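You operate a simulated robot arm through the tools that you are given. There is no shell and no other tool.

You are at the controls of a simulated robot arm. One attempt, no reset.

Task
Light the table flood lamp at 30 W and aim it at the yellow square.
Fine: turn the red clamp knob to FREE to tilt it and back to HOLD.

The check looks at the end state, three seconds after you hand in, the way a careful person would. Anything else that was tipped, shoved, dropped, spilled or broken makes it a failure.

Robot
A 7-joint arm with a two-finger parallel gripper, fixed in place. Base frame: the origin is at the foot of the arm, x ahead of it, y to its left, z up. Units: m, degrees, N and s.
With the tool pointing down near the work surface it reaches from about 0.2 to 0.68 m from the base axis. Its first joint turns from -66.0 to 66.0 degrees. Payload 2.4 kg.
Tool frame: the origin (TCP) lies between the finger pads and is the grasp point; the fingertips stand 0.03 m ahead of it; z points along the fingers, y is the line along which they close. The gripper opens to 0.094 m. The fingers are 0.028 m wide and 0.01 m thick; the gripper's body (0.05 by 0.096 m) begins 0.055 m behind the TCP.
Orientation is that of the tool frame in the base frame, as a unit quaternion [x, y, z, w]. With the fingers straight down and closing along the base's y, the tool's x points along the base's -x, its y along +y and its z along -z.

Tools
- The arm moves only by the tool apply_moves. Its argument "increments" is a list that holds one entry, the list of rows, each a list of 7 numbers: the shift along the base's x, y, z in units of 20 mm (1.0 is 20 mm), then the turn, a rotation vector about the base's x, y, z in units of 8 degrees (1.0 is 8 degrees), then the gripper command, from -1 (fully open) to 1 (shut), values between in proportion. In form: [[[dx, dy, dz, ax, ay, az, fingers], ...]]. A call has 1 to 20 rows; each row shifts and turns the commanded pose from where the row before left it. A call with a number of a shift or a turn outside -1 to 1 is refused whole. Rows are played at 5 a second. More than 0.05 m and 8.6 degrees between two rows, or a gripper value outside its range, and nothing of the call is played. A pose out of reach is approached as far as the arm can. The call stops where the force on the tool passes 40 N (or 10 N more than at its start, if that is more) or the arm is blocked; 0.2 s more then pass. The fingers move at their own pace (about 0.153 m/s each) and stop on an object; they squeeze with about 36 N. The grip force told is the motor's: it shows also when the fingers shut on nothing. Time passes only in rows, and 0.2 s behind the last, so rows that do not move let the fingers close. It gives the time, the measured TCP pose, the force on the tool (base axes), the opening and the grip force at its end, in the units of the frame above (readings bear some noise), with the torque about the TCP (base axes, N m) and any sound that the robot's microphone picked up.
- Cameras (640 x 400 px; columns grow to the right, rows downward): "scene" is fixed at [0.0531, 0.4982, 1.4424]; the picture's right is [-0.49, -0.87, 0.00], its down [-0.51, 0.29, -0.81] and it looks along [0.71, -0.40, -0.59] (base axes); focal length 364 px, centre (320, 200). "wrist" rides on the gripper at [0.076, 0.014, -0.102] in the tool frame; the picture's right is [-0.18, 0.98, 0.00], its down [-0.75, -0.14, -0.64] and it looks along [-0.63, -0.12, 0.77] (tool axes); focal length 243 px, centre (320, 200). There is no depth. A picture from a camera that has moved, and an enlarged one, comes with that camera's place and axes in the base frame and with its lens.
- capture(camera): a new picture of that camera. The clock stands still meanwhile.
- zoom(camera, box): a new picture of the part [left, top, right, bottom] of that camera's present view, enlarged. The clock stands still meanwhile.
- close_job(): hands the job in; it is judged then, once.

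Places have to be worked out from the pictures, the camera data and where the tool is seen. Open the gripper and draw the arm clear of the work before you hand the job in, unless the task says otherwise.

The tools are called after "Request:" by a JSON object that holds its "name" and its "arguments". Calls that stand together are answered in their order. apply_moves: Moves the arm, as the interface text tells. Its arguments: {"type":"object","properties":{"increments":{"type":"array","items":{"type":"array","items":{"type":"array","items":{"type":"number"}}}}},"required":["increments"]} The other tools are called the same way: capture (camera) takes a picture; zoom (camera, box) takes an enlarged picture of a part of a camera's view; close_job () hands the job in.

At the start:

```text
time_s: 0.0
tcp_pos: [0.4166, 0.1523, 1.1614]
tcp_rot: [0.0, 1.0, 0.001, -0.001]
wrist_force: [-0.4, 0.5, -0.3]
ft_torque: [0.02, -0.01, 0.01]
opening: 0.0941
finger_force: 0.1
```

scene: 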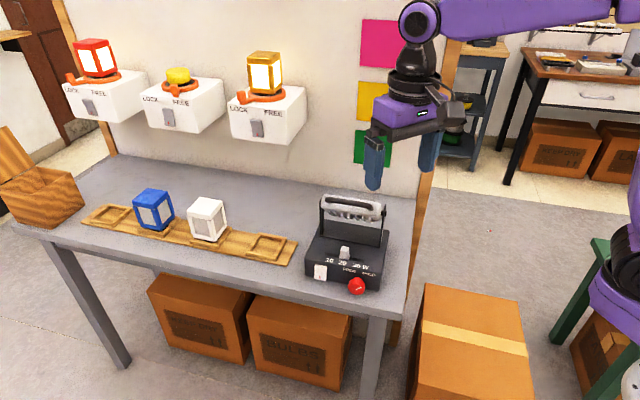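
wrist: 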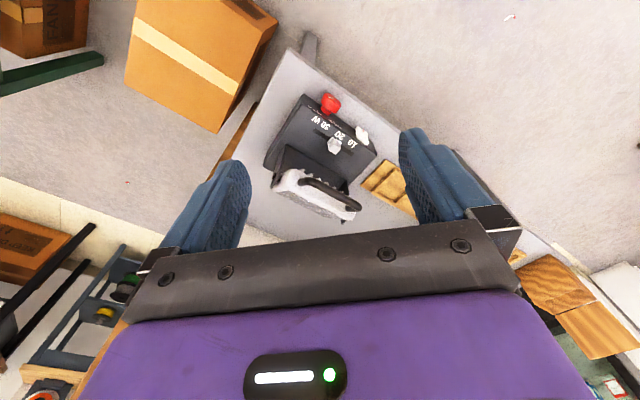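

I see the flood lamp on the near-right corner of the table, with a selector (10/20/30 W), a white rocker and a red clamp knob. I'll enlarge the lamp and the coloured squares before moving.

Request:
{"name": "zoom", "arguments": {"camera": "scene", "box": [290, 180, 410, 305]}}

Request:
{"name": "zoom", "arguments": {"camera": "scene", "box": [320, 0, 480, 200]}}

Request:
{"name": "zoom", "arguments": {"camera": "wrist", "box": [240, 80, 420, 230]}}

```text
3.20 times, centred on (350, 242) of scene
camera zoom: at [0.0531, 0.4982, 1.4424], right [-0.49, -0.87, 0.0], down [-0.51, 0.29, -0.81], along [0.71, -0.4, -0.59], focal length 1164 px, centre (224, 64)
```

zoom: 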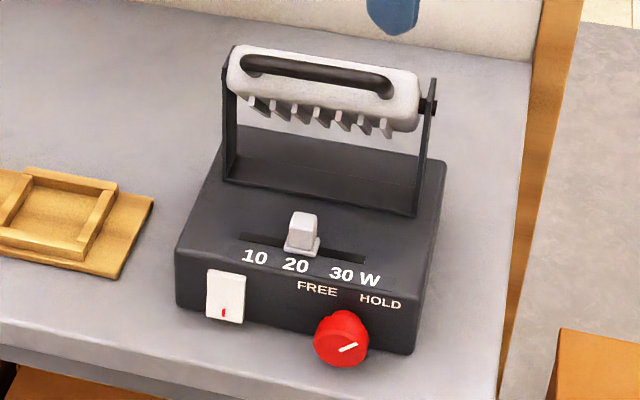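

```text
2.00 times, centred on (400, 100) of scene
camera zoom: at [0.0531, 0.4982, 1.4424], right [-0.49, -0.87, 0.0], down [-0.51, 0.29, -0.81], along [0.71, -0.4, -0.59], focal length 728 px, centre (160, 400)
```

zoom: 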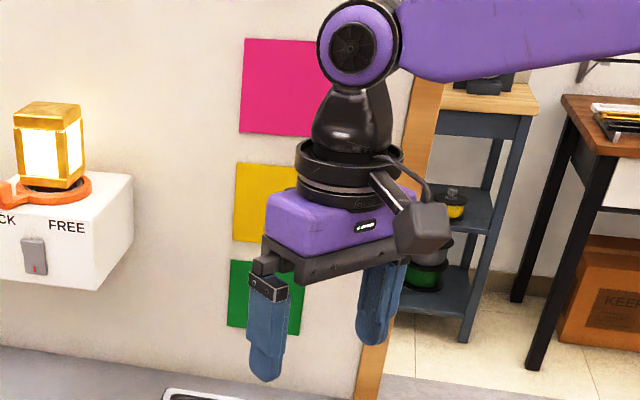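

```text
2.67 times, centred on (330, 155) of wrist
camera zoom: at [0.3403, 0.1684, 1.2633], right [0.18, 0.98, 0.0], down [0.75, -0.14, 0.64], along [0.63, -0.12, -0.77], focal length 647 px, centre (293, 320)
```

zoom: 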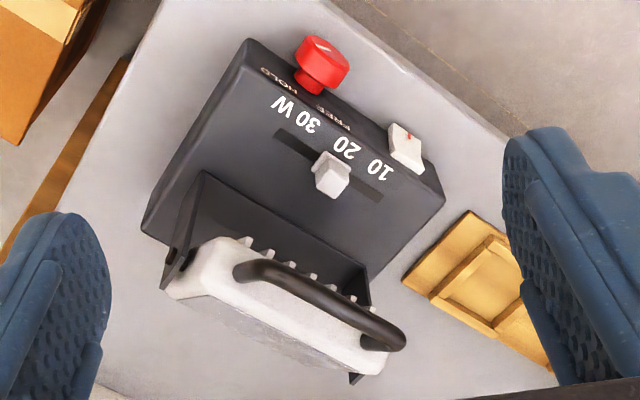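

The two views agree: knob at about (0.486, 0.162, 0.82), selector lever about (0.55, 0.155, 0.857), and rocker about (0.562, 0.21, 0.81). The table, lamp and wall are turned 45° from the base, and the lamp faces the wall with the squares. I'll turn the tool -45° and come down in front of the table edge for a closer front view with the wrist camera.

Request:
{"name": "apply_moves", "arguments": {"increments": [[[0.24, 0.67, -1, 0, 0, -0.5625, -1], [0.24, 0.67, -1, 0, 0, -0.5625, -1], [0.24, 0.67, -1, 0, 0, -0.5625, -1], [0.24, 0.67, -1, 0, 0, -0.5625, -1], [0.24, 0.67, -1, 0, 0, -0.5625, -1], [0.24, 0.67, -1, 0, 0, -0.5625, -1], [0.24, 0.67, -1, 0, 0, -0.5625, -1], [0.24, 0.67, -1, 0, 0, -0.5625, -1], [0.24, 0.67, -1, 0, 0, -0.5625, -1], [0.24, 0.67, -1, 0, 0, -0.5625, -1], [0, 0, 0, 0, 0, 0, -1]]]}}

Request:
{"name": "capture", "arguments": {"camera": "wrist"}}

Request:
{"name": "capture", "arguments": {"camera": "scene"}}

```text
time_s: 2.4
tcp_pos: [0.4639, 0.2872, 0.9613]
tcp_rot: [0.382, 0.924, -0.001, 0.0]
wrist_force: [-0.3, 0.4, 0.3]
ft_torque: [0.03, 0.01, 0.0]
opening: 0.0941
finger_force: 0.0
```

```text
taken
camera wrist: at [0.4201, 0.3521, 1.0628], right [0.83, 0.56, 0.0], down [0.43, -0.63, 0.64], along [0.36, -0.53, -0.77], focal length 243 px, centre (320, 200)
```

wrist: 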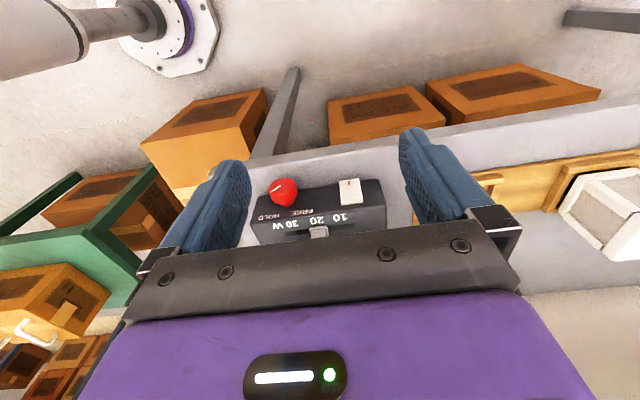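

```text
taken
```

scene: 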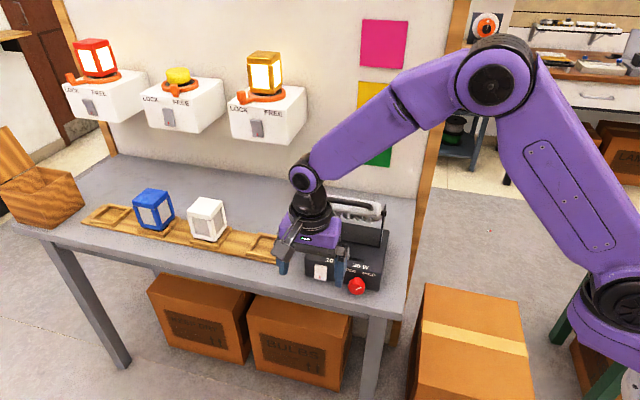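

The front of the lamp shows between the fingers, upside down in this view. I'll enlarge it.

Request:
{"name": "zoom", "arguments": {"camera": "wrist", "box": [240, 160, 400, 260]}}

Request:
{"name": "zoom", "arguments": {"camera": "scene", "box": [300, 180, 410, 305]}}

```text
4.00 times, centred on (320, 210) of wrist
camera zoom: at [0.4201, 0.3521, 1.0628], right [0.83, 0.56, 0.0], down [0.43, -0.63, 0.64], along [0.36, -0.53, -0.77], focal length 970 px, centre (320, 160)
```

zoom: 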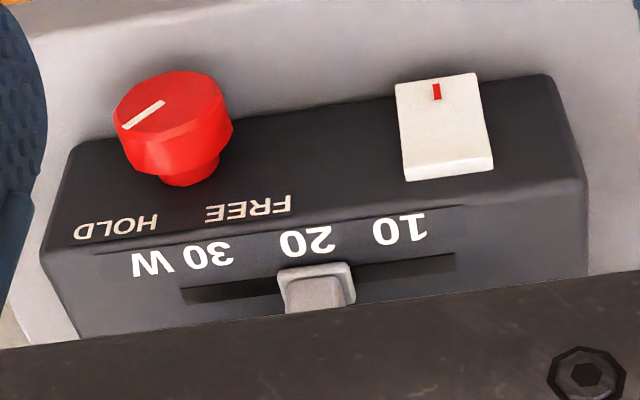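

```text
3.20 times, centred on (355, 242) of scene
camera zoom: at [0.0531, 0.4982, 1.4424], right [-0.49, -0.87, 0.0], down [-0.51, 0.29, -0.81], along [0.71, -0.4, -0.59], focal length 1164 px, centre (208, 64)
```

zoom: 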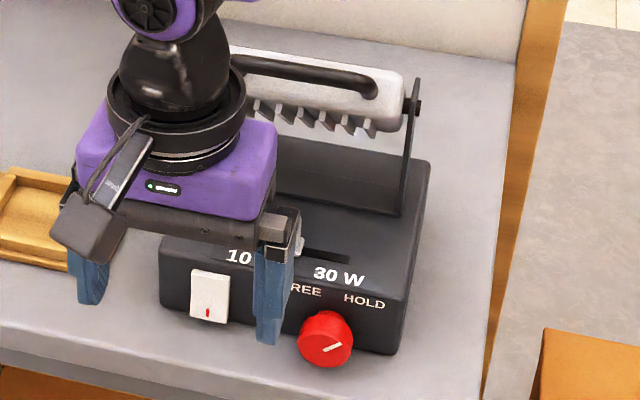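

Worked out from the pictures: the lamp's front face is vertical, with the table at z≈0.785 and the box top at ≈0.842. The selector lever stands from z 0.84 to 0.877 at 20, and 30 is about 33 mm to its right. The handle bar overhangs the lever, so I'll lean the tool about 32° forward and come in from the front.

Request:
{"name": "apply_moves", "arguments": {"increments": [[[0.2525, -0.632, -0.511, -0.4714, -0.4714, 0, -1], [0.2525, -0.632, -0.511, -0.4714, -0.4714, 0, -1], [0.2525, -0.632, -0.511, -0.4714, -0.4714, 0, -1], [0.2525, -0.632, -0.511, -0.4714, -0.4714, 0, -1], [0.2525, -0.632, -0.511, -0.4714, -0.4714, 0, -1], [0.2525, -0.632, -0.511, -0.4714, -0.4714, 0, -1], [0, 0, 0, 0, 0, 0, -1]]]}}

Request:
{"name": "capture", "arguments": {"camera": "wrist"}}

Request:
{"name": "capture", "arguments": {"camera": "scene"}}

```text
time_s: 4.0
tcp_pos: [0.4939, 0.2106, 0.9021]
tcp_rot: [0.368, 0.888, -0.106, 0.255]
wrist_force: [-0.9, -0.2, -0.9]
ft_torque: [-0.01, 0.01, -0.01]
opening: 0.0938
finger_force: 0.2
```

```text
taken
camera wrist: at [0.42, 0.3063, 0.9473], right [0.81, 0.59, 0.1], down [0.11, -0.31, 0.94], along [0.58, -0.75, -0.32], focal length 243 px, centre (320, 200)
```

wrist: 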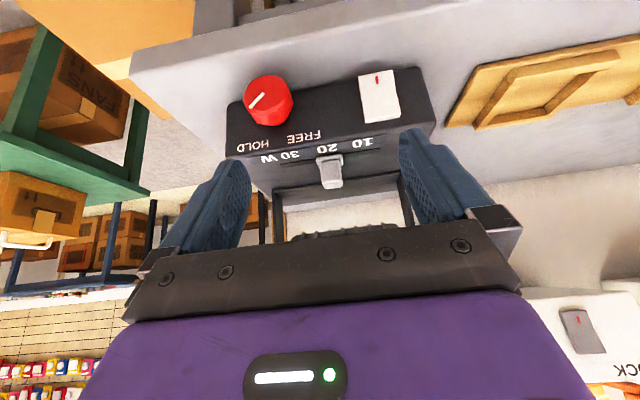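

```text
taken
```

scene: 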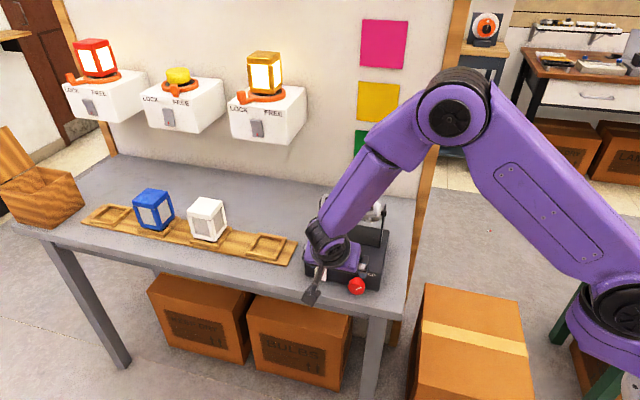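

The lever sits midway between the fingers at u≈-0.50, which agrees with the earlier estimate. I'll advance so the fingers straddle it, then close gently on it.

Request:
{"name": "apply_moves", "arguments": {"increments": [[[0.563, -0.563, -0.226, 0, 0, 0, -1], [0.563, -0.563, -0.226, 0, 0, 0, -1], [0.563, -0.563, -0.226, 0, 0, 0, -1], [0.563, -0.563, -0.226, 0, 0, 0, -1], [0, 0, 0, 0, 0, 0, -0.2], [0, 0, 0, 0, 0, 0, 0.2]]]}}

Request:
{"name": "capture", "arguments": {"camera": "wrist"}}

```text
time_s: 5.4
tcp_pos: [0.5399, 0.1646, 0.8815]
tcp_rot: [0.367, 0.889, -0.105, 0.255]
wrist_force: [0.1, -0.2, 0.3]
ft_torque: [0.01, 0.01, 0.0]
opening: 0.0379
finger_force: 0.0
```

```text
taken
camera wrist: at [0.4659, 0.2607, 0.9276], right [0.8, 0.59, 0.1], down [0.11, -0.31, 0.94], along [0.58, -0.75, -0.32], focal length 243 px, centre (320, 200)
```

wrist: 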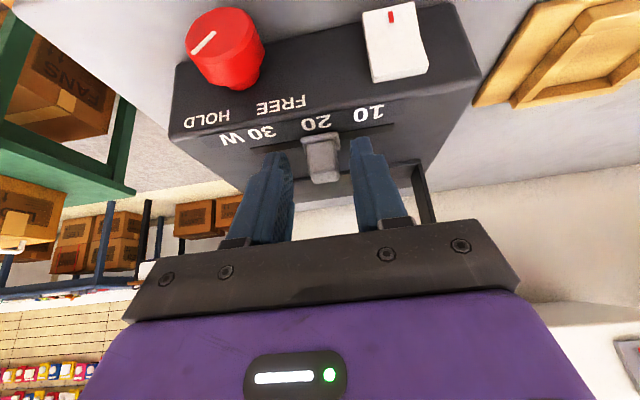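

The fingers straddle the lever cleanly. I'll close on it and drag about 30 mm toward 30 W, then look.

Request:
{"name": "apply_moves", "arguments": {"increments": [[[0, 0, 0, 0, 0, 0, 0.6], [0, 0, 0, 0, 0, 0, 0.6], [-0.2, -0.2, 0, 0, 0, 0, 0.6], [-0.2, -0.2, 0, 0, 0, 0, 0.6], [-0.2, -0.2, 0, 0, 0, 0, 0.6], [-0.2, -0.2, 0, 0, 0, 0, 0.6], [-0.2, -0.2, 0, 0, 0, 0, 0.6], [0, 0, 0, 0, 0, 0, 0.6]]]}}

Request:
{"name": "capture", "arguments": {"camera": "wrist"}}

```text
time_s: 7.2
tcp_pos: [0.5181, 0.1461, 0.8814]
tcp_rot: [0.367, 0.888, -0.106, 0.254]
wrist_force: [-0.3, 0.0, -0.4]
ft_torque: [0.01, 0.0, 0.0]
opening: 0.019
finger_force: 0.3
```

```text
taken
camera wrist: at [0.4455, 0.2417, 0.9277], right [0.8, 0.59, 0.1], down [0.11, -0.31, 0.94], along [0.58, -0.75, -0.32], focal length 243 px, centre (320, 200)
```

wrist: 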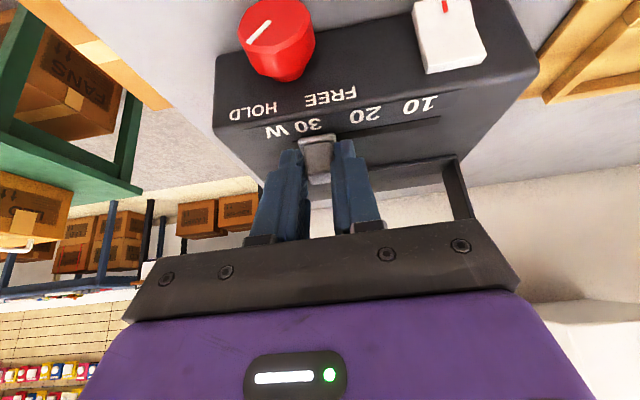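

The lever came along and is next to the "30". I'll zoom in to check the alignment.

Request:
{"name": "zoom", "arguments": {"camera": "wrist", "box": [230, 80, 470, 200]}}

```text
2.67 times, centred on (350, 140) of wrist
camera zoom: at [0.4455, 0.2417, 0.9277], right [0.8, 0.59, 0.1], down [0.11, -0.31, 0.94], along [0.58, -0.75, -0.32], focal length 647 px, centre (240, 360)
```

zoom: 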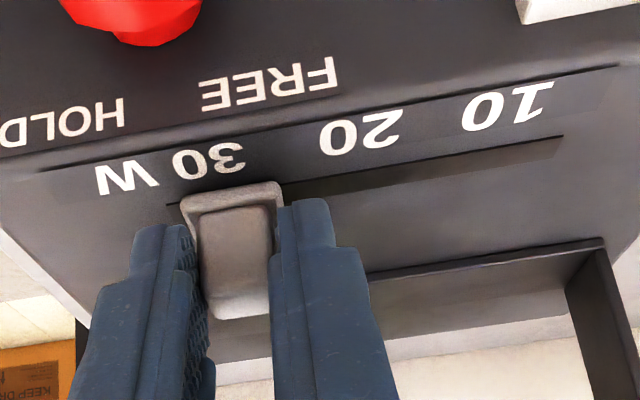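

The lever is about 2 mm short of "30", with a little slot left beyond it. I'll nudge it the rest of the way with a firm grip and check again.

Request:
{"name": "apply_moves", "arguments": {"increments": [[[0, 0, 0, 0, 0, 0, 0.75], [-0.08, -0.08, 0, 0, 0, 0, 0.75], [0, 0, 0, 0, 0, 0, 0.75], [0, 0, 0, 0, 0, 0, 0.75]]]}}

Request:
{"name": "zoom", "arguments": {"camera": "wrist", "box": [230, 80, 470, 200]}}

```text
time_s: 8.2
tcp_pos: [0.5197, 0.1454, 0.882]
tcp_rot: [0.367, 0.889, -0.104, 0.254]
wrist_force: [13.4, 6.5, -15.6]
ft_torque: [-0.38, -0.83, 0.07]
opening: 0.0177
finger_force: 45.2
```

```text
2.67 times, centred on (350, 140) of wrist
camera zoom: at [0.4449, 0.241, 0.9279], right [0.8, 0.59, 0.1], down [0.11, -0.31, 0.94], along [0.58, -0.75, -0.32], focal length 647 px, centre (240, 360)
```

zoom: 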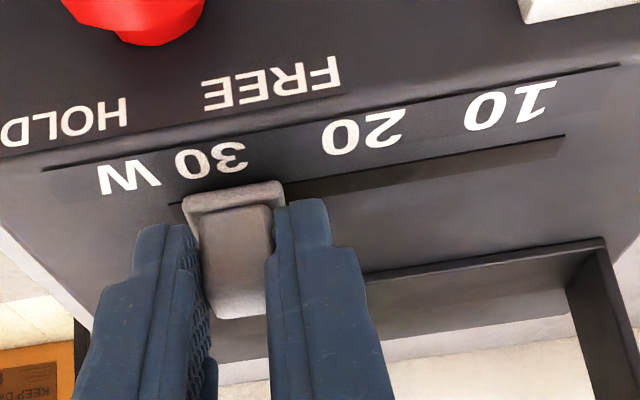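

The arm now feels a push back, so the lever is against its 30 W stop. I'll release it and back straight out to the front.

Request:
{"name": "apply_moves", "arguments": {"increments": [[[0, 0, 0, 0, 0, 0, 0.2], [0, 0, 0, 0, 0, 0, 0], [-0.5, 0.5, 0.4, 0, 0, 0, 0], [-0.6, 0.6, 0.4, 0, 0, 0, 0], [-0.6, 0.6, 0.2, 0, 0, 0, 0], [-0.6, 0.6, 0.2, 0, 0, 0, 0], [-0.6, 0.6, 0, 0, 0, 0, 0], [0, 0, 0, 0, 0, 0, 0]]]}}

Request:
{"name": "capture", "arguments": {"camera": "wrist"}}

Request:
{"name": "capture", "arguments": {"camera": "scene"}}

```text
time_s: 10.0
tcp_pos: [0.4601, 0.202, 0.9061]
tcp_rot: [0.368, 0.888, -0.106, 0.254]
wrist_force: [-0.7, -0.6, 0.6]
ft_torque: [-0.01, 0.01, -0.01]
opening: 0.0468
finger_force: 0.1
```

```text
taken
camera wrist: at [0.3859, 0.2974, 0.9521], right [0.81, 0.58, 0.1], down [0.11, -0.31, 0.94], along [0.58, -0.75, -0.32], focal length 243 px, centre (320, 200)
```

wrist: 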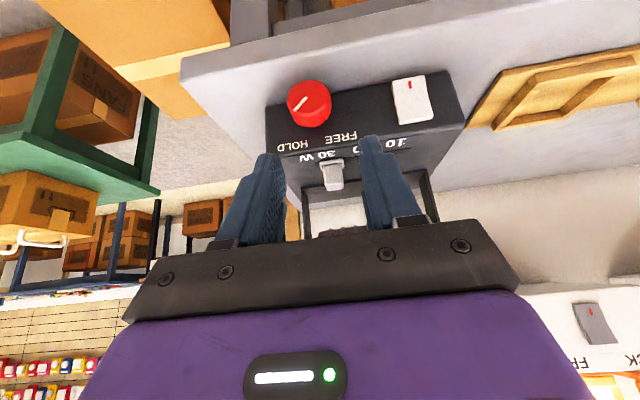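

```text
taken
```

scene: 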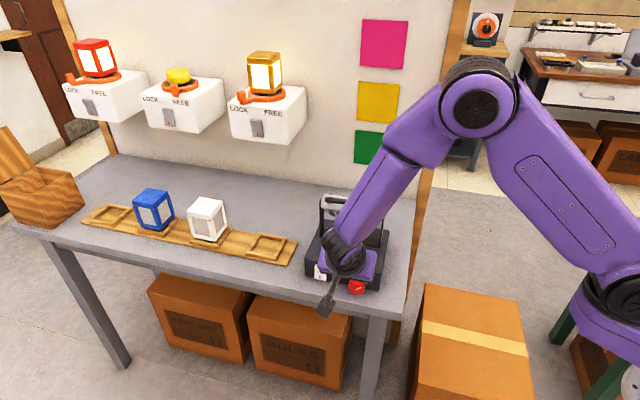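

The lever stayed at 30. Now a closer look at the knob and the rocker from this lower angle.

Request:
{"name": "zoom", "arguments": {"camera": "wrist", "box": [250, 60, 474, 200]}}

Request:
{"name": "zoom", "arguments": {"camera": "scene", "box": [60, 30, 320, 150]}}

```text
2.86 times, centred on (362, 130) of wrist
camera zoom: at [0.3859, 0.2974, 0.9521], right [0.81, 0.58, 0.1], down [0.11, -0.31, 0.94], along [0.58, -0.75, -0.32], focal length 693 px, centre (200, 400)
```

zoom: 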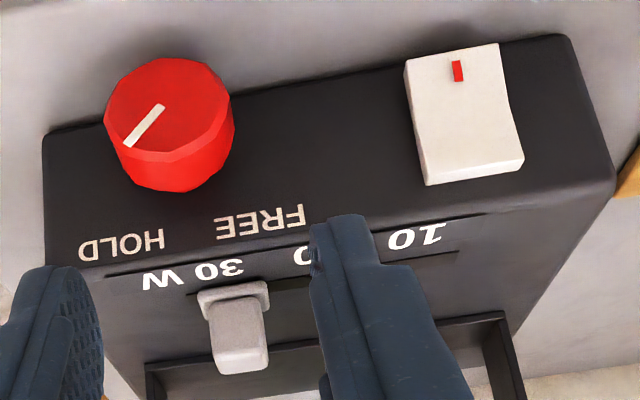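

```text
2.46 times, centred on (190, 90) of scene
camera zoom: at [0.0531, 0.4982, 1.4424], right [-0.49, -0.87, 0.0], down [-0.51, 0.29, -0.81], along [0.71, -0.4, -0.59], focal length 896 px, centre (640, 471)
```

zoom: 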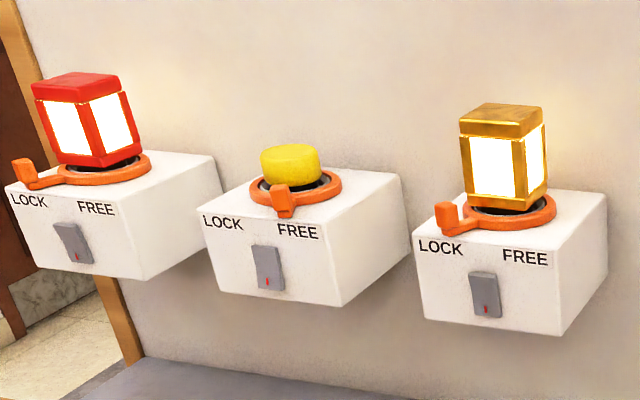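

To tell which rocker end means "on", I'll compare the lit wall lamps' rockers with this one.

Request:
{"name": "zoom", "arguments": {"camera": "scene", "box": [240, 110, 280, 145]}}

Request:
{"name": "zoom", "arguments": {"camera": "wrist", "box": [540, 280, 640, 370]}}

Request:
{"name": "zoom", "arguments": {"camera": "scene", "box": [150, 95, 190, 130]}}

Request:
{"name": "zoom", "arguments": {"camera": "wrist", "box": [380, 60, 450, 140]}}

Request:
{"name": "zoom", "arguments": {"camera": "scene", "box": [305, 255, 375, 300]}}

```text
11.43 times, centred on (260, 128) of scene
camera zoom: at [0.0531, 0.4982, 1.4424], right [-0.49, -0.87, 0.0], down [-0.51, 0.29, -0.81], along [0.71, -0.4, -0.59], focal length 4158 px, centre (1006, 1029)
```

zoom: 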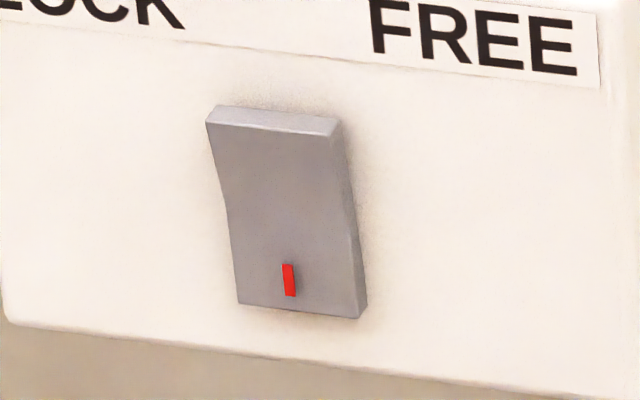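

```text
4.44 times, centred on (590, 325) of wrist
camera zoom: at [0.3859, 0.2974, 0.9521], right [0.81, 0.58, 0.1], down [0.11, -0.31, 0.94], along [0.58, -0.75, -0.32], focal length 1078 px, centre (-880, -356)
```

zoom: 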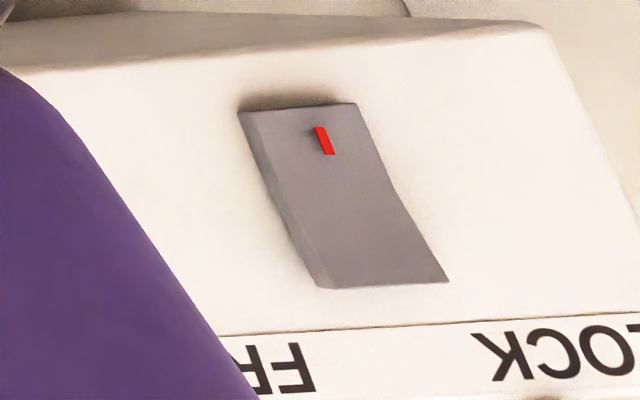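

```text
11.43 times, centred on (170, 112) of scene
camera zoom: at [0.0531, 0.4982, 1.4424], right [-0.49, -0.87, 0.0], down [-0.51, 0.29, -0.81], along [0.71, -0.4, -0.59], focal length 4158 px, centre (2034, 1200)
```

zoom: 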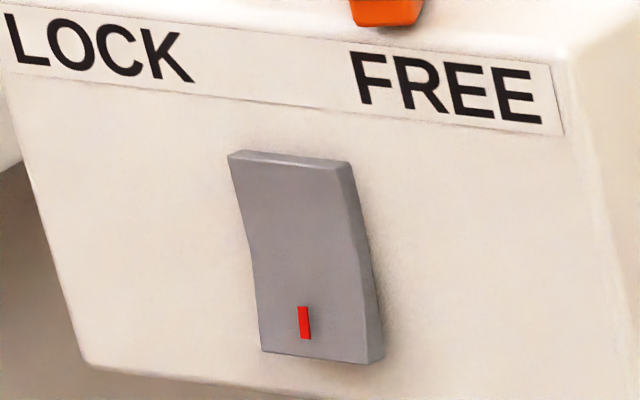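

```text
5.00 times, centred on (415, 100) of wrist
camera zoom: at [0.3859, 0.2974, 0.9521], right [0.81, 0.58, 0.1], down [0.11, -0.31, 0.94], along [0.58, -0.75, -0.32], focal length 1213 px, centre (-155, 700)
```

zoom: 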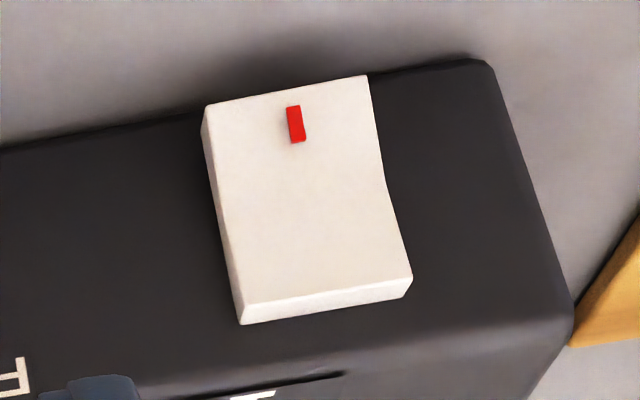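

```text
8.89 times, centred on (340, 278) of scene
camera zoom: at [0.0531, 0.4982, 1.4424], right [-0.49, -0.87, 0.0], down [-0.51, 0.29, -0.81], along [0.71, -0.4, -0.59], focal length 3234 px, centre (142, -489)
```

zoom: 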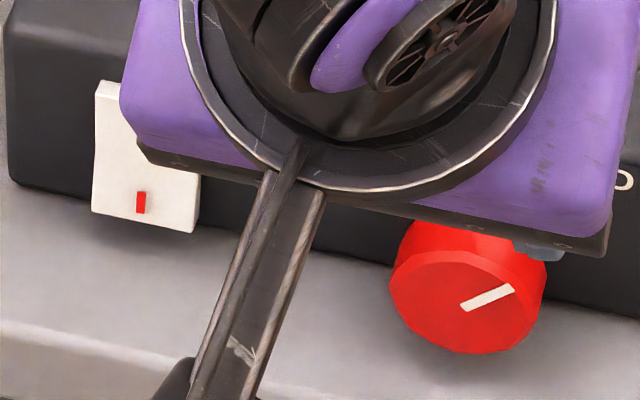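

My triangulation puts the rocker's red end (bottom) further out (n≈-0.241) than its top (≈-0.246). It looks off, so I'll press the red end. I'll shut the fingers and line up in front of it with about 14° of lean.

Request:
{"name": "apply_moves", "arguments": {"increments": [[[0.616, 0.511, -0.461, 0.318, 0.318, 0, 0.5], [0.616, 0.511, -0.461, 0.318, 0.318, 0, 1], [0.616, 0.511, -0.461, 0.318, 0.318, 0, 1], [0.616, 0.511, -0.461, 0.318, 0.318, 0, 1], [0.616, 0.511, -0.461, 0.318, 0.318, 0, 1], [0, 0, 0, 0, 0, 0, 1]]]}}

Request:
{"name": "capture", "arguments": {"camera": "wrist"}}

Request:
{"name": "capture", "arguments": {"camera": "scene"}}

```text
time_s: 11.4
tcp_pos: [0.52, 0.2538, 0.8599]
tcp_rot: [0.38, 0.917, -0.046, 0.113]
wrist_force: [0.0, 0.5, 0.2]
ft_torque: [-0.03, 0.01, 0.0]
opening: 0.0
finger_force: 33.6
```

```text
taken
camera wrist: at [0.462, 0.3354, 0.9401], right [0.82, 0.57, 0.04], down [0.31, -0.51, 0.81], along [0.48, -0.65, -0.59], focal length 243 px, centre (320, 200)
```

wrist: 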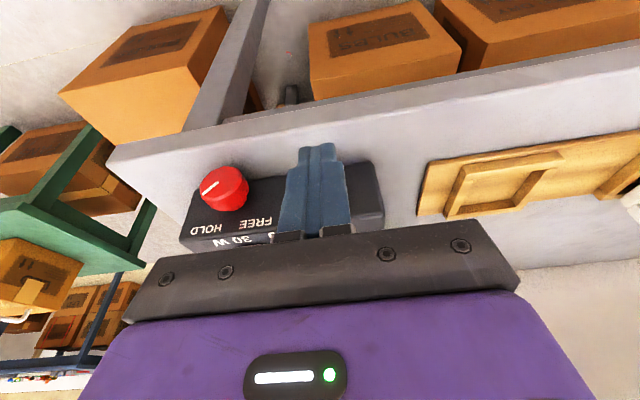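

```text
taken
```

scene: 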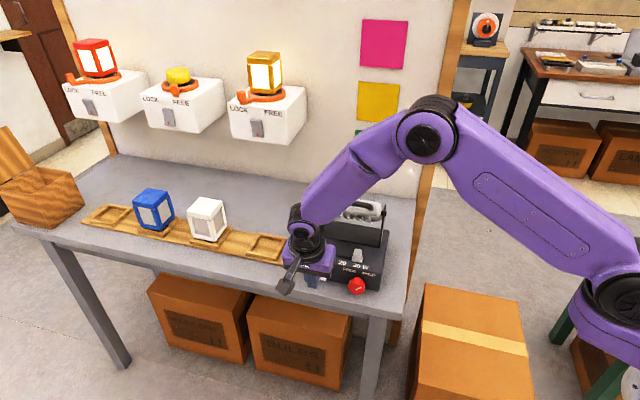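

The fingers hide the rocker as expected, and the tip sits at u≈-0.547. I'll lower to just above the table, advance in small steps until contact, and push a few millimetres in.

Request:
{"name": "apply_moves", "arguments": {"increments": [[[0, 0, -0.6, 0, 0, 0, 1], [0, 0, -0.6, 0, 0, 0, 1], [0, 0, -0.55, 0, 0, 0, 1], [0.2, -0.2, 0, 0, 0, 0, 1], [0.2, -0.2, 0, 0, 0, 0, 1], [0.2, -0.2, 0, 0, 0, 0, 1], [0.2, -0.2, 0, 0, 0, 0, 1], [0.2, -0.2, 0, 0, 0, 0, 1], [0, 0, 0, 0, 0, 0, 1]]]}}

Request:
{"name": "capture", "arguments": {"camera": "wrist"}}

```text
time_s: 13.4
tcp_pos: [0.5407, 0.2334, 0.825]
tcp_rot: [0.38, 0.917, -0.046, 0.113]
wrist_force: [-0.3, -0.8, 0.0]
ft_torque: [-0.02, -0.02, 0.01]
opening: 0.0
finger_force: 32.7
```

```text
taken
camera wrist: at [0.4816, 0.3142, 0.9058], right [0.82, 0.57, 0.04], down [0.31, -0.51, 0.81], along [0.48, -0.65, -0.59], focal length 243 px, centre (320, 200)
```

wrist: 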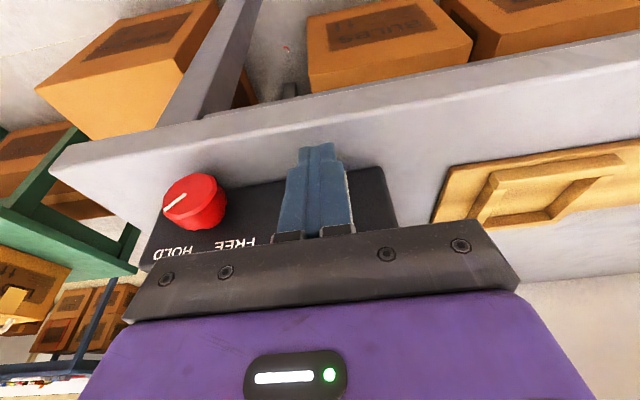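

No contact yet; the tip should be about 3 mm short of the rocker. I'll keep advancing in 2 mm steps.

Request:
{"name": "apply_moves", "arguments": {"increments": [[[0.07, -0.07, 0, 0, 0, 0, 1], [0.07, -0.07, 0, 0, 0, 0, 1], [0.07, -0.07, 0, 0, 0, 0, 1], [0.07, -0.07, 0, 0, 0, 0, 1], [0, 0, 0, 0, 0, 0, 1]]]}}

Request:
{"name": "capture", "arguments": {"camera": "scene"}}

```text
time_s: 14.6
tcp_pos: [0.5479, 0.2283, 0.8258]
tcp_rot: [0.379, 0.917, -0.047, 0.113]
wrist_force: [0.3, 0.4, 0.8]
ft_torque: [-0.01, 0.02, -0.01]
opening: 0.0
finger_force: 33.2
```

```text
taken
```

scene: 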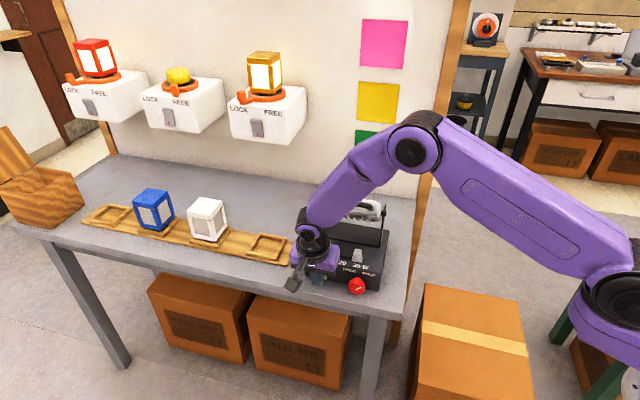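

The pink square has brightened, so the rocker toggled and the lamp is on, aimed at pink and too high. I'll back off and check the light and the rocker.

Request:
{"name": "apply_moves", "arguments": {"increments": [[[-0.4, 0.4, 0, 0, 0, 0, 1], [-0.6, 0.6, 0.1, 0, 0, 0, 1], [-0.6, 0.6, 0.6, 0, 0, 0, 1], [-0.6, 0.6, 0.8, 0, 0, 0, 0.3], [-0.6, 0.6, 0.8, 0, 0, 0, 0.05], [0, 0, 0, 0, 0, 0, 0.05]]]}}

Request:
{"name": "capture", "arguments": {"camera": "wrist"}}

Request:
{"name": "capture", "arguments": {"camera": "scene"}}

Request:
{"name": "zoom", "arguments": {"camera": "scene", "box": [280, 0, 470, 200]}}

```text
time_s: 16.0
tcp_pos: [0.491, 0.286, 0.8711]
tcp_rot: [0.379, 0.917, -0.047, 0.112]
wrist_force: [0.2, -0.7, -0.9]
ft_torque: [0.01, -0.02, -0.01]
opening: 0.0449
finger_force: 0.0
```

```text
taken
camera wrist: at [0.4305, 0.3665, 0.9511], right [0.82, 0.57, 0.04], down [0.31, -0.51, 0.81], along [0.48, -0.65, -0.59], focal length 243 px, centre (320, 200)
```

wrist: 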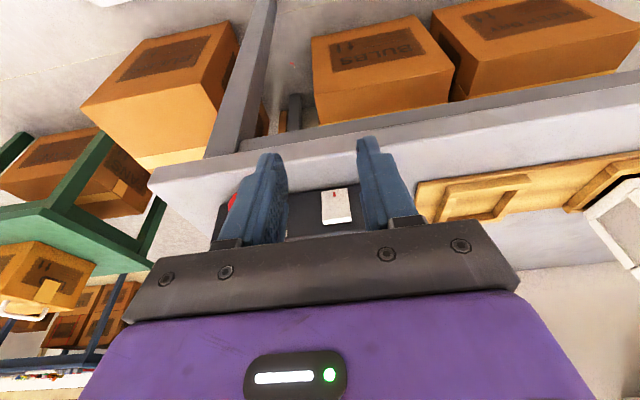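

```text
taken
```

scene: 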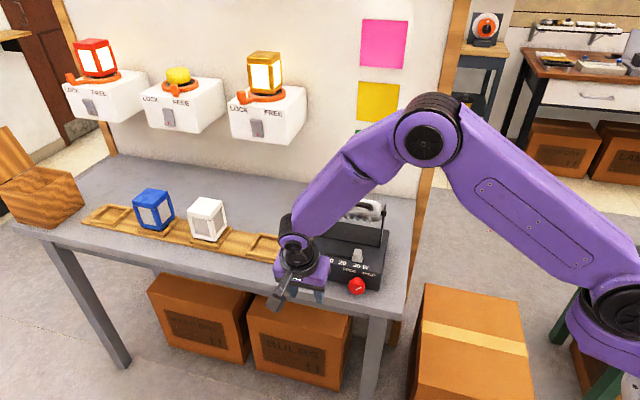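

```text
2.00 times, centred on (375, 100) of scene
camera zoom: at [0.0531, 0.4982, 1.4424], right [-0.49, -0.87, 0.0], down [-0.51, 0.29, -0.81], along [0.71, -0.4, -0.59], focal length 728 px, centre (210, 400)
```

zoom: 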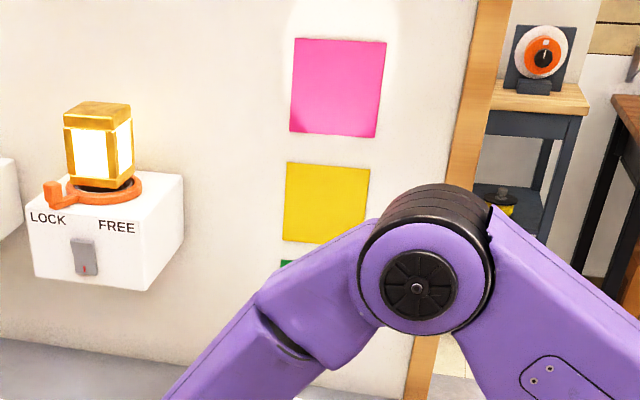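

The beam is centred near the top of the pink square, so the head must tilt down about 20–25°. I put the knob centre at n≈-0.223, u≈-0.46, z≈0.808, about 17 mm in radius and close to the table. I'll straddle it from above and lean the tool sideways to turn it, in two strokes. First I'll stand off leaning 25° to the right.

Request:
{"name": "apply_moves", "arguments": {"increments": [[[-0.506, -0.639, 0.119, 0.309, 0.309, 0, 0.05], [-0.506, -0.639, 0.119, 0.309, 0.309, 0, 0.05], [-0.506, -0.639, 0.119, 0.309, 0.309, 0, 0.05], [-0.506, -0.639, 0.119, 0.309, 0.309, 0, 0.05], [-0.506, -0.639, 0.119, 0.5525, -0.5525, 0, 0.05], [-0.506, -0.639, 0.119, 0.5525, -0.5525, 0, 0.05], [-0.506, -0.639, 0.119, 0.5525, -0.5525, 0, 0.05], [-0.506, -0.639, 0.119, 0.5525, -0.5525, 0, 0.05], [0, 0, 0, 0, 0, 0, 0.05]]]}}

Request:
{"name": "capture", "arguments": {"camera": "wrist"}}

Request:
{"name": "capture", "arguments": {"camera": "scene"}}

```text
time_s: 18.0
tcp_pos: [0.4268, 0.1602, 0.8902]
tcp_rot: [0.398, 0.891, 0.198, 0.089]
wrist_force: [-2.6, 6.0, -0.4]
ft_torque: [-0.42, -0.32, -0.2]
opening: 0.0448
finger_force: 0.1
```

```text
taken
camera wrist: at [0.3541, 0.199, 0.9881], right [0.79, 0.46, 0.42], down [0.2, -0.83, 0.52], along [0.58, -0.33, -0.74], focal length 243 px, centre (320, 200)
```

wrist: 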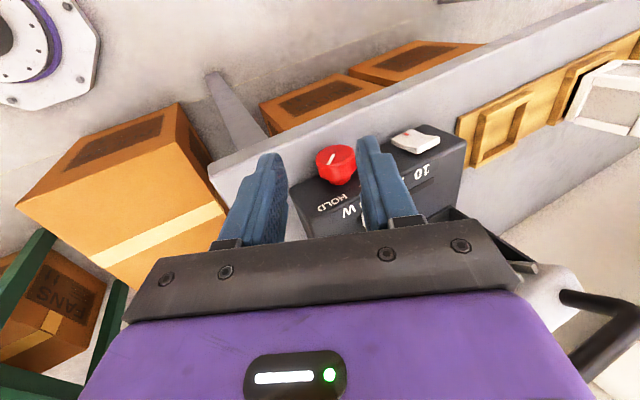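

```text
taken
```

scene: 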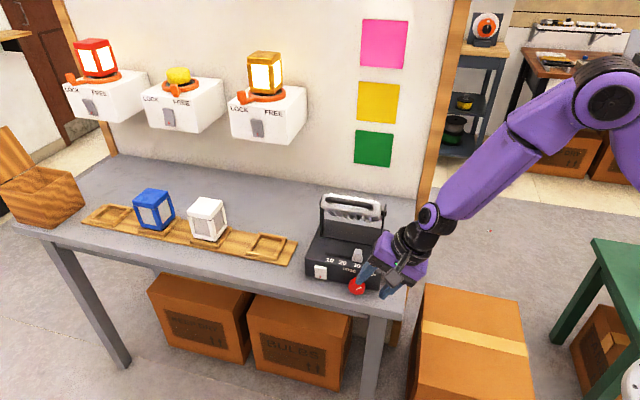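

The pose came out about 30 mm off in n, with about 6 N on the tool. I'll hold still a moment to see whether that's a contact or a reach limit.

Request:
{"name": "apply_moves", "arguments": {"increments": [[[0, 0, 0, 0, 0, 0, 0.05], [0, 0, 0, 0, 0, 0, 0.05], [0, 0, 0, 0, 0, 0, 0.05]]]}}

Request:
{"name": "zoom", "arguments": {"camera": "scene", "box": [300, 170, 480, 310]}}

```text
time_s: 18.8
tcp_pos: [0.4099, 0.1804, 0.8905]
tcp_rot: [0.374, 0.902, 0.2, 0.085]
wrist_force: [-0.3, -0.2, 0.0]
ft_torque: [0.01, 0.01, -0.02]
opening: 0.045
finger_force: 0.1
```

```text
2.86 times, centred on (390, 240) of scene
camera zoom: at [0.0531, 0.4982, 1.4424], right [-0.49, -0.87, 0.0], down [-0.51, 0.29, -0.81], along [0.71, -0.4, -0.59], focal length 1040 px, centre (120, 86)
```

zoom: 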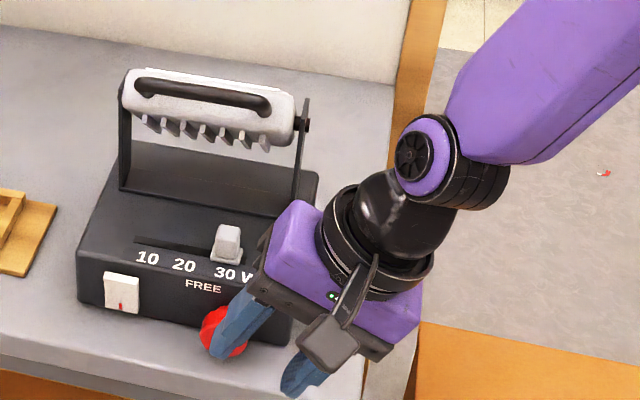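

That was only tracking lag; the pose has settled as commanded. I'll check the knob from the wrist camera here.

Request:
{"name": "capture", "arguments": {"camera": "wrist"}}

Request:
{"name": "zoom", "arguments": {"camera": "wrist", "box": [220, 120, 460, 270]}}

```text
taken
camera wrist: at [0.3352, 0.2144, 0.9882], right [0.76, 0.5, 0.42], down [0.25, -0.81, 0.52], along [0.6, -0.29, -0.74], focal length 243 px, centre (320, 200)
```

wrist: 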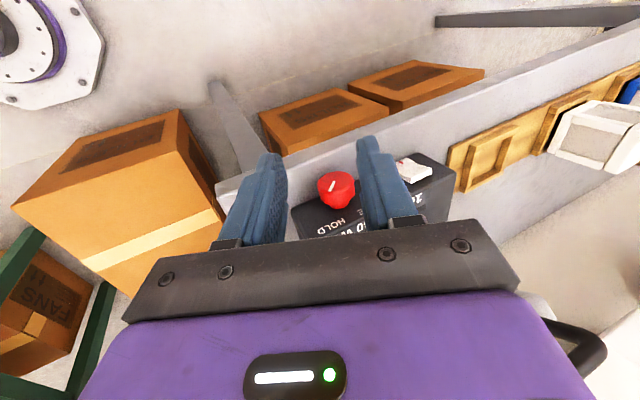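

```text
2.67 times, centred on (340, 195) of wrist
camera zoom: at [0.3352, 0.2144, 0.9882], right [0.76, 0.5, 0.42], down [0.25, -0.81, 0.52], along [0.6, -0.29, -0.74], focal length 647 px, centre (267, 213)
```

zoom: 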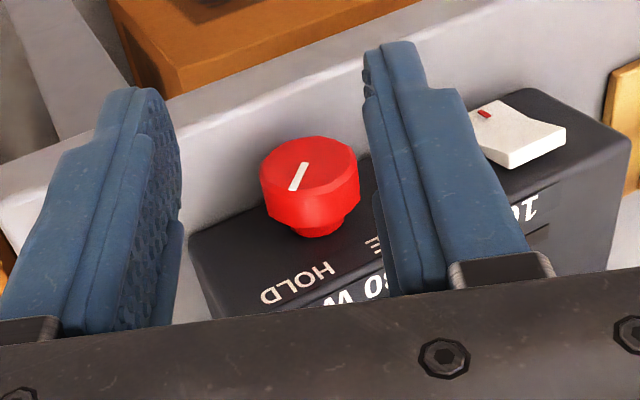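

The knob re-measures at z≈0.81, u≈-0.46, which agrees. I'll move slowly to the stand-off point on the knob's axis.

Request:
{"name": "apply_moves", "arguments": {"increments": [[[0.443, -0.284, -0.147, 0, 0, 0, 0.05], [0.443, -0.284, -0.147, 0, 0, 0, 0.05], [0.443, -0.284, -0.147, 0, 0, 0, 0.05], [0.443, -0.284, -0.147, 0, 0, 0, 0.05], [0.443, -0.284, -0.147, 0, 0, 0, 0.05], [0.443, -0.284, -0.147, 0, 0, 0, 0.05], [0, 0, 0, 0, 0, 0, 0.05], [0, 0, 0, 0, 0, 0, 0.05]]]}}

Request:
{"name": "zoom", "arguments": {"camera": "wrist", "box": [220, 120, 460, 270]}}

Request:
{"name": "zoom", "arguments": {"camera": "scene", "box": [300, 170, 480, 310]}}

```text
time_s: 20.6
tcp_pos: [0.4638, 0.1479, 0.8715]
tcp_rot: [0.374, 0.902, 0.199, 0.084]
wrist_force: [-0.5, 0.7, 1.0]
ft_torque: [0.02, -0.02, 0.01]
opening: 0.0446
finger_force: 0.0
```

```text
2.67 times, centred on (340, 195) of wrist
camera zoom: at [0.3886, 0.1816, 0.9709], right [0.76, 0.5, 0.42], down [0.25, -0.81, 0.52], along [0.6, -0.29, -0.74], focal length 647 px, centre (267, 213)
```

zoom: 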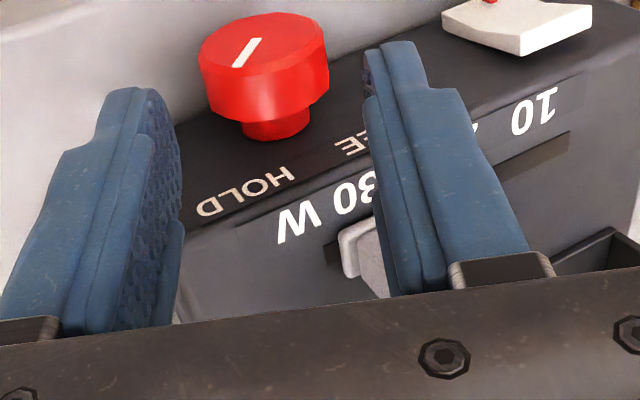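

```text
2.86 times, centred on (390, 240) of scene
camera zoom: at [0.0531, 0.4982, 1.4424], right [-0.49, -0.87, 0.0], down [-0.51, 0.29, -0.81], along [0.71, -0.4, -0.59], focal length 1040 px, centre (120, 86)
```

zoom: 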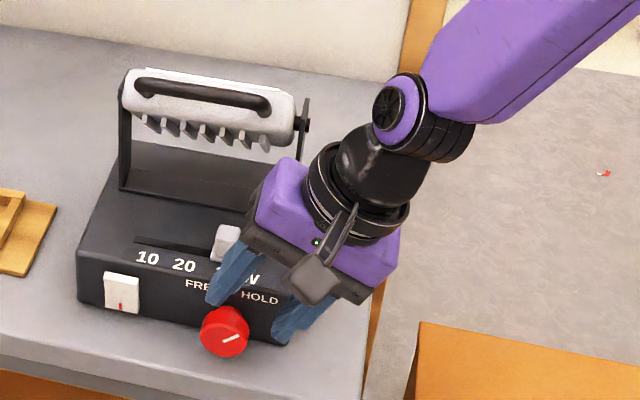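

The tool axis lines up with the knob within about 3 mm. I'll descend along the tilted axis so the fingers straddle it.

Request:
{"name": "apply_moves", "arguments": {"increments": [[[0.1414, 0.106, -0.395, 0, 0, 0, 0.05], [0.1414, 0.106, -0.395, 0, 0, 0, 0.05], [0.1414, 0.106, -0.395, 0, 0, 0, 0.05], [0.1414, 0.106, -0.395, 0, 0, 0, 0.05], [0.1414, 0.106, -0.395, 0, 0, 0, 0.05], [0, 0, 0, 0, 0, 0, 0.05]]]}}

Request:
{"name": "capture", "arguments": {"camera": "wrist"}}

Request:
{"name": "zoom", "arguments": {"camera": "scene", "box": [300, 170, 480, 310]}}

```text
time_s: 22.0
tcp_pos: [0.4786, 0.1559, 0.8333]
tcp_rot: [0.373, 0.902, 0.201, 0.084]
wrist_force: [0.6, -0.5, 0.2]
ft_torque: [-0.05, 0.0, -0.01]
opening: 0.0449
finger_force: 0.1
```

```text
taken
camera wrist: at [0.4032, 0.1898, 0.9313], right [0.76, 0.5, 0.42], down [0.25, -0.81, 0.52], along [0.6, -0.29, -0.74], focal length 243 px, centre (320, 200)
```

wrist: 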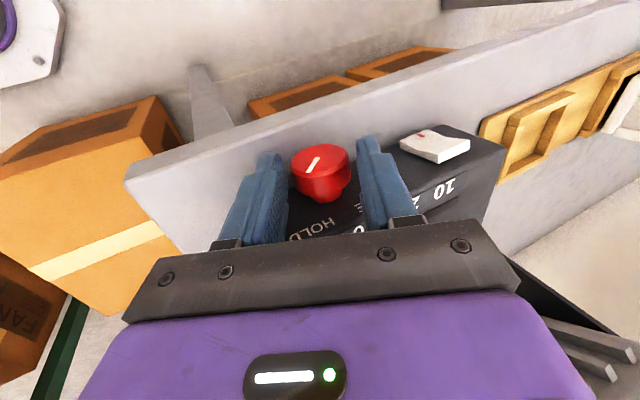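

```text
2.86 times, centred on (390, 240) of scene
camera zoom: at [0.0531, 0.4982, 1.4424], right [-0.49, -0.87, 0.0], down [-0.51, 0.29, -0.81], along [0.71, -0.4, -0.59], focal length 1040 px, centre (120, 86)
```

zoom: 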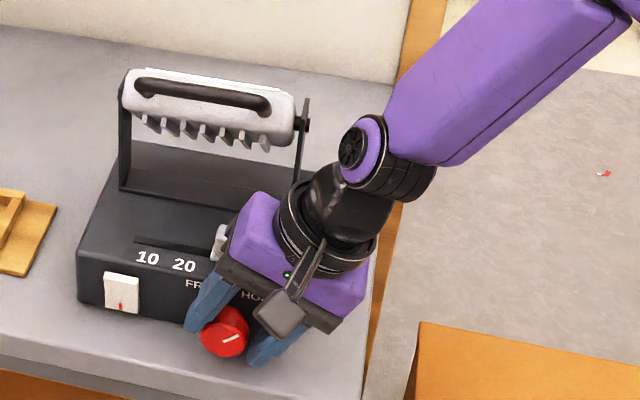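

The fingers straddle the knob with nothing touching. I'll close on it.

Request:
{"name": "apply_moves", "arguments": {"increments": [[[0, 0, 0, 0, 0, 0, 0.2], [0, 0, 0, 0, 0, 0, 0.4], [0, 0, 0, 0, 0, 0, 1], [0, 0, 0, 0, 0, 0, 1]]]}}

Request:
{"name": "zoom", "arguments": {"camera": "wrist", "box": [220, 120, 460, 270]}}

```text
time_s: 23.0
tcp_pos: [0.4776, 0.1564, 0.8339]
tcp_rot: [0.374, 0.902, 0.199, 0.083]
wrist_force: [-2.2, -3.3, -2.2]
ft_torque: [-0.23, 0.07, 0.0]
opening: 0.0352
finger_force: 45.5
```

```text
2.67 times, centred on (340, 195) of wrist
camera zoom: at [0.4029, 0.1896, 0.9311], right [0.76, 0.5, 0.41], down [0.25, -0.81, 0.52], along [0.6, -0.29, -0.74], focal length 647 px, centre (267, 213)
```

zoom: 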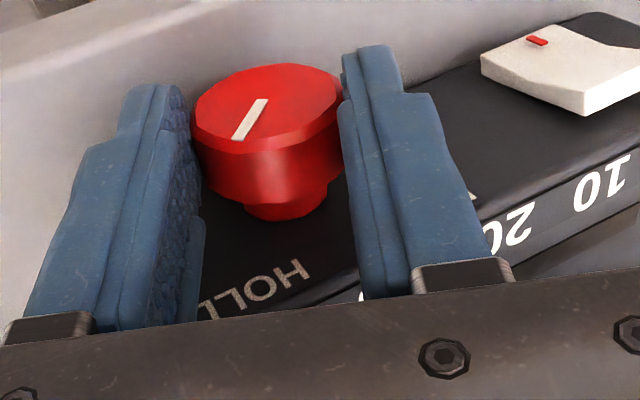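

I have a firm grip on the knob, with an opening of 35 mm. I'll rotate it about its own axis in small steps toward FREE, pausing at upright to check clearance to the lamp handle.

Request:
{"name": "apply_moves", "arguments": {"increments": [[[0.0493, 0.0493, 0.0275, -0.3039, 0.3039, 0, 1], [0.0493, 0.0493, 0.0275, -0.3039, 0.3039, 0, 1], [0.0512, 0.0512, 0.019, -0.3039, 0.3039, 0, 1], [0.0512, 0.0512, 0.019, -0.3039, 0.3039, 0, 1], [0.0525, 0.0525, 0.01, -0.3039, 0.3039, 0, 1], [0.0525, 0.0525, 0.01, -0.3039, 0.3039, 0, 1], [0.053, 0.053, 0.001, -0.3039, 0.3039, 0, 1], [0.053, 0.053, 0.001, -0.3039, 0.3039, 0, 1], [0, 0, 0, 0, 0, 0, 1]]]}}

Request:
{"name": "capture", "arguments": {"camera": "wrist"}}

Request:
{"name": "capture", "arguments": {"camera": "scene"}}

Request:
{"name": "zoom", "arguments": {"camera": "scene", "box": [280, 160, 460, 310]}}

```text
time_s: 25.0
tcp_pos: [0.4872, 0.1642, 0.8369]
tcp_rot: [0.383, 0.924, -0.02, -0.008]
wrist_force: [8.8, -8.2, -19.9]
ft_torque: [0.06, -0.05, -0.12]
opening: 0.0352
finger_force: 45.4
```

```text
taken
camera wrist: at [0.4467, 0.2339, 0.937], right [0.82, 0.56, -0.04], down [0.45, -0.61, 0.65], along [0.34, -0.55, -0.76], focal length 243 px, centre (320, 200)
```

wrist: 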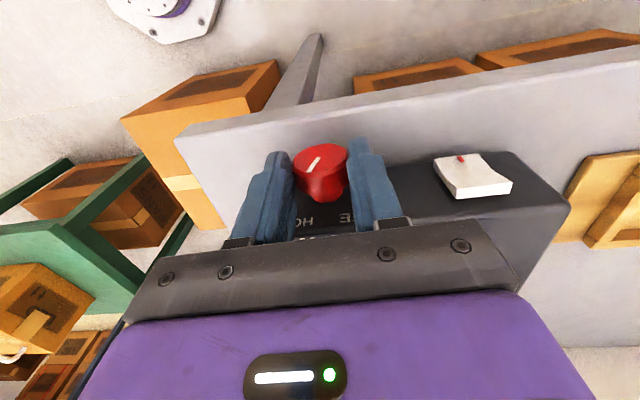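

```text
taken
```

scene: 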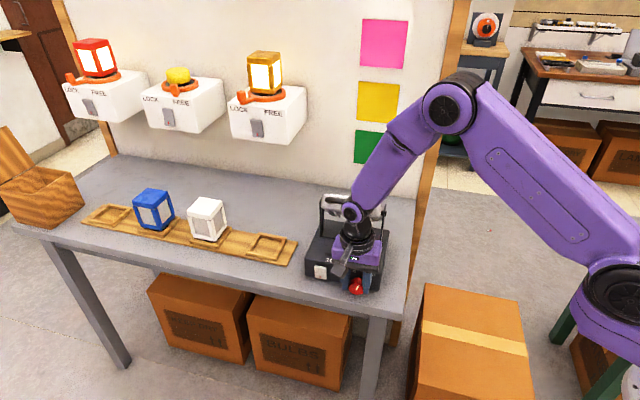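

```text
2.67 times, centred on (370, 235) of scene
camera zoom: at [0.0537, 0.4981, 1.4424], right [-0.49, -0.87, 0.0], down [-0.51, 0.29, -0.81], along [0.71, -0.4, -0.59], focal length 970 px, centre (187, 107)
```

zoom: 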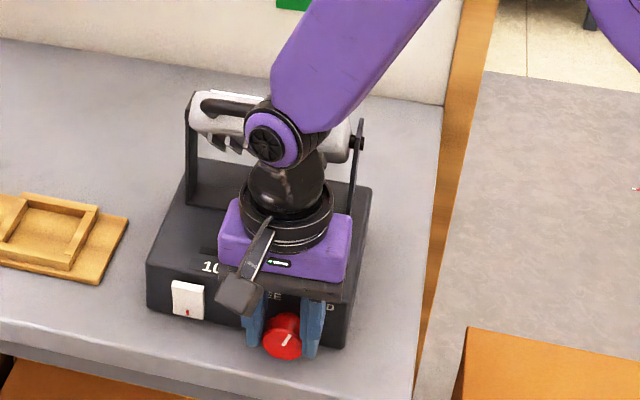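

The knob is following; its pointer is now about halfway. The tool feels roughly 20 N pulling it down, so I'll relax by 1 mm and finish the first stroke.

Request:
{"name": "apply_moves", "arguments": {"increments": [[[0.03, -0.03, -0.05, 0, 0, 0, 1], [0.0526, 0.0526, -0.008, -0.3039, 0.3039, 0, 1], [0.0526, 0.0526, -0.008, -0.3039, 0.3039, 0, 1], [0.0518, 0.0518, -0.017, -0.3039, 0.3039, 0, 1], [0.0518, 0.0518, -0.017, -0.3039, 0.3039, 0, 1], [0.0498, 0.0498, -0.025, -0.3039, 0.3039, 0, 1], [0.0498, 0.0498, -0.025, -0.3039, 0.3039, 0, 1], [0, 0, 0, 0, 0, 0, 1]]]}}

Request:
{"name": "capture", "arguments": {"camera": "wrist"}}

Request:
{"name": "zoom", "arguments": {"camera": "scene", "box": [280, 160, 460, 310]}}

```text
time_s: 26.8
tcp_pos: [0.4937, 0.1726, 0.8335]
tcp_rot: [0.374, 0.906, -0.184, -0.074]
wrist_force: [20.2, 3.2, 15.3]
ft_torque: [0.18, -0.22, 0.17]
opening: 0.0352
finger_force: 44.8
```

```text
taken
camera wrist: at [0.4776, 0.2652, 0.9218], right [0.77, 0.51, -0.38], down [0.62, -0.45, 0.65], along [0.16, -0.73, -0.66], focal length 243 px, centre (320, 200)
```

wrist: 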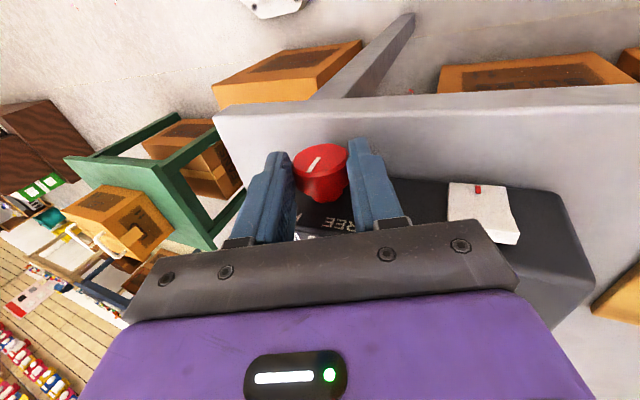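

```text
2.67 times, centred on (370, 235) of scene
camera zoom: at [0.0533, 0.4982, 1.4424], right [-0.49, -0.87, 0.0], down [-0.51, 0.29, -0.81], along [0.71, -0.4, -0.59], focal length 970 px, centre (187, 107)
```

zoom: 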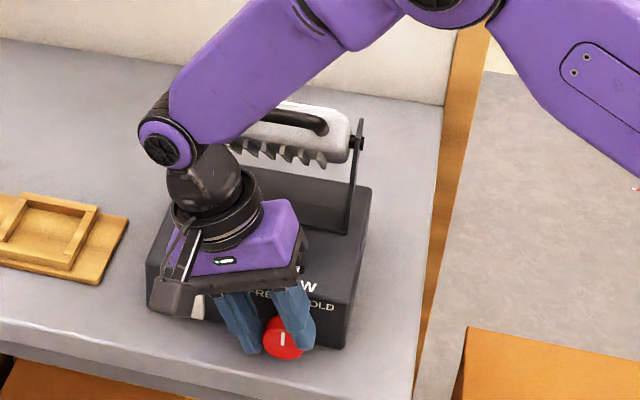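

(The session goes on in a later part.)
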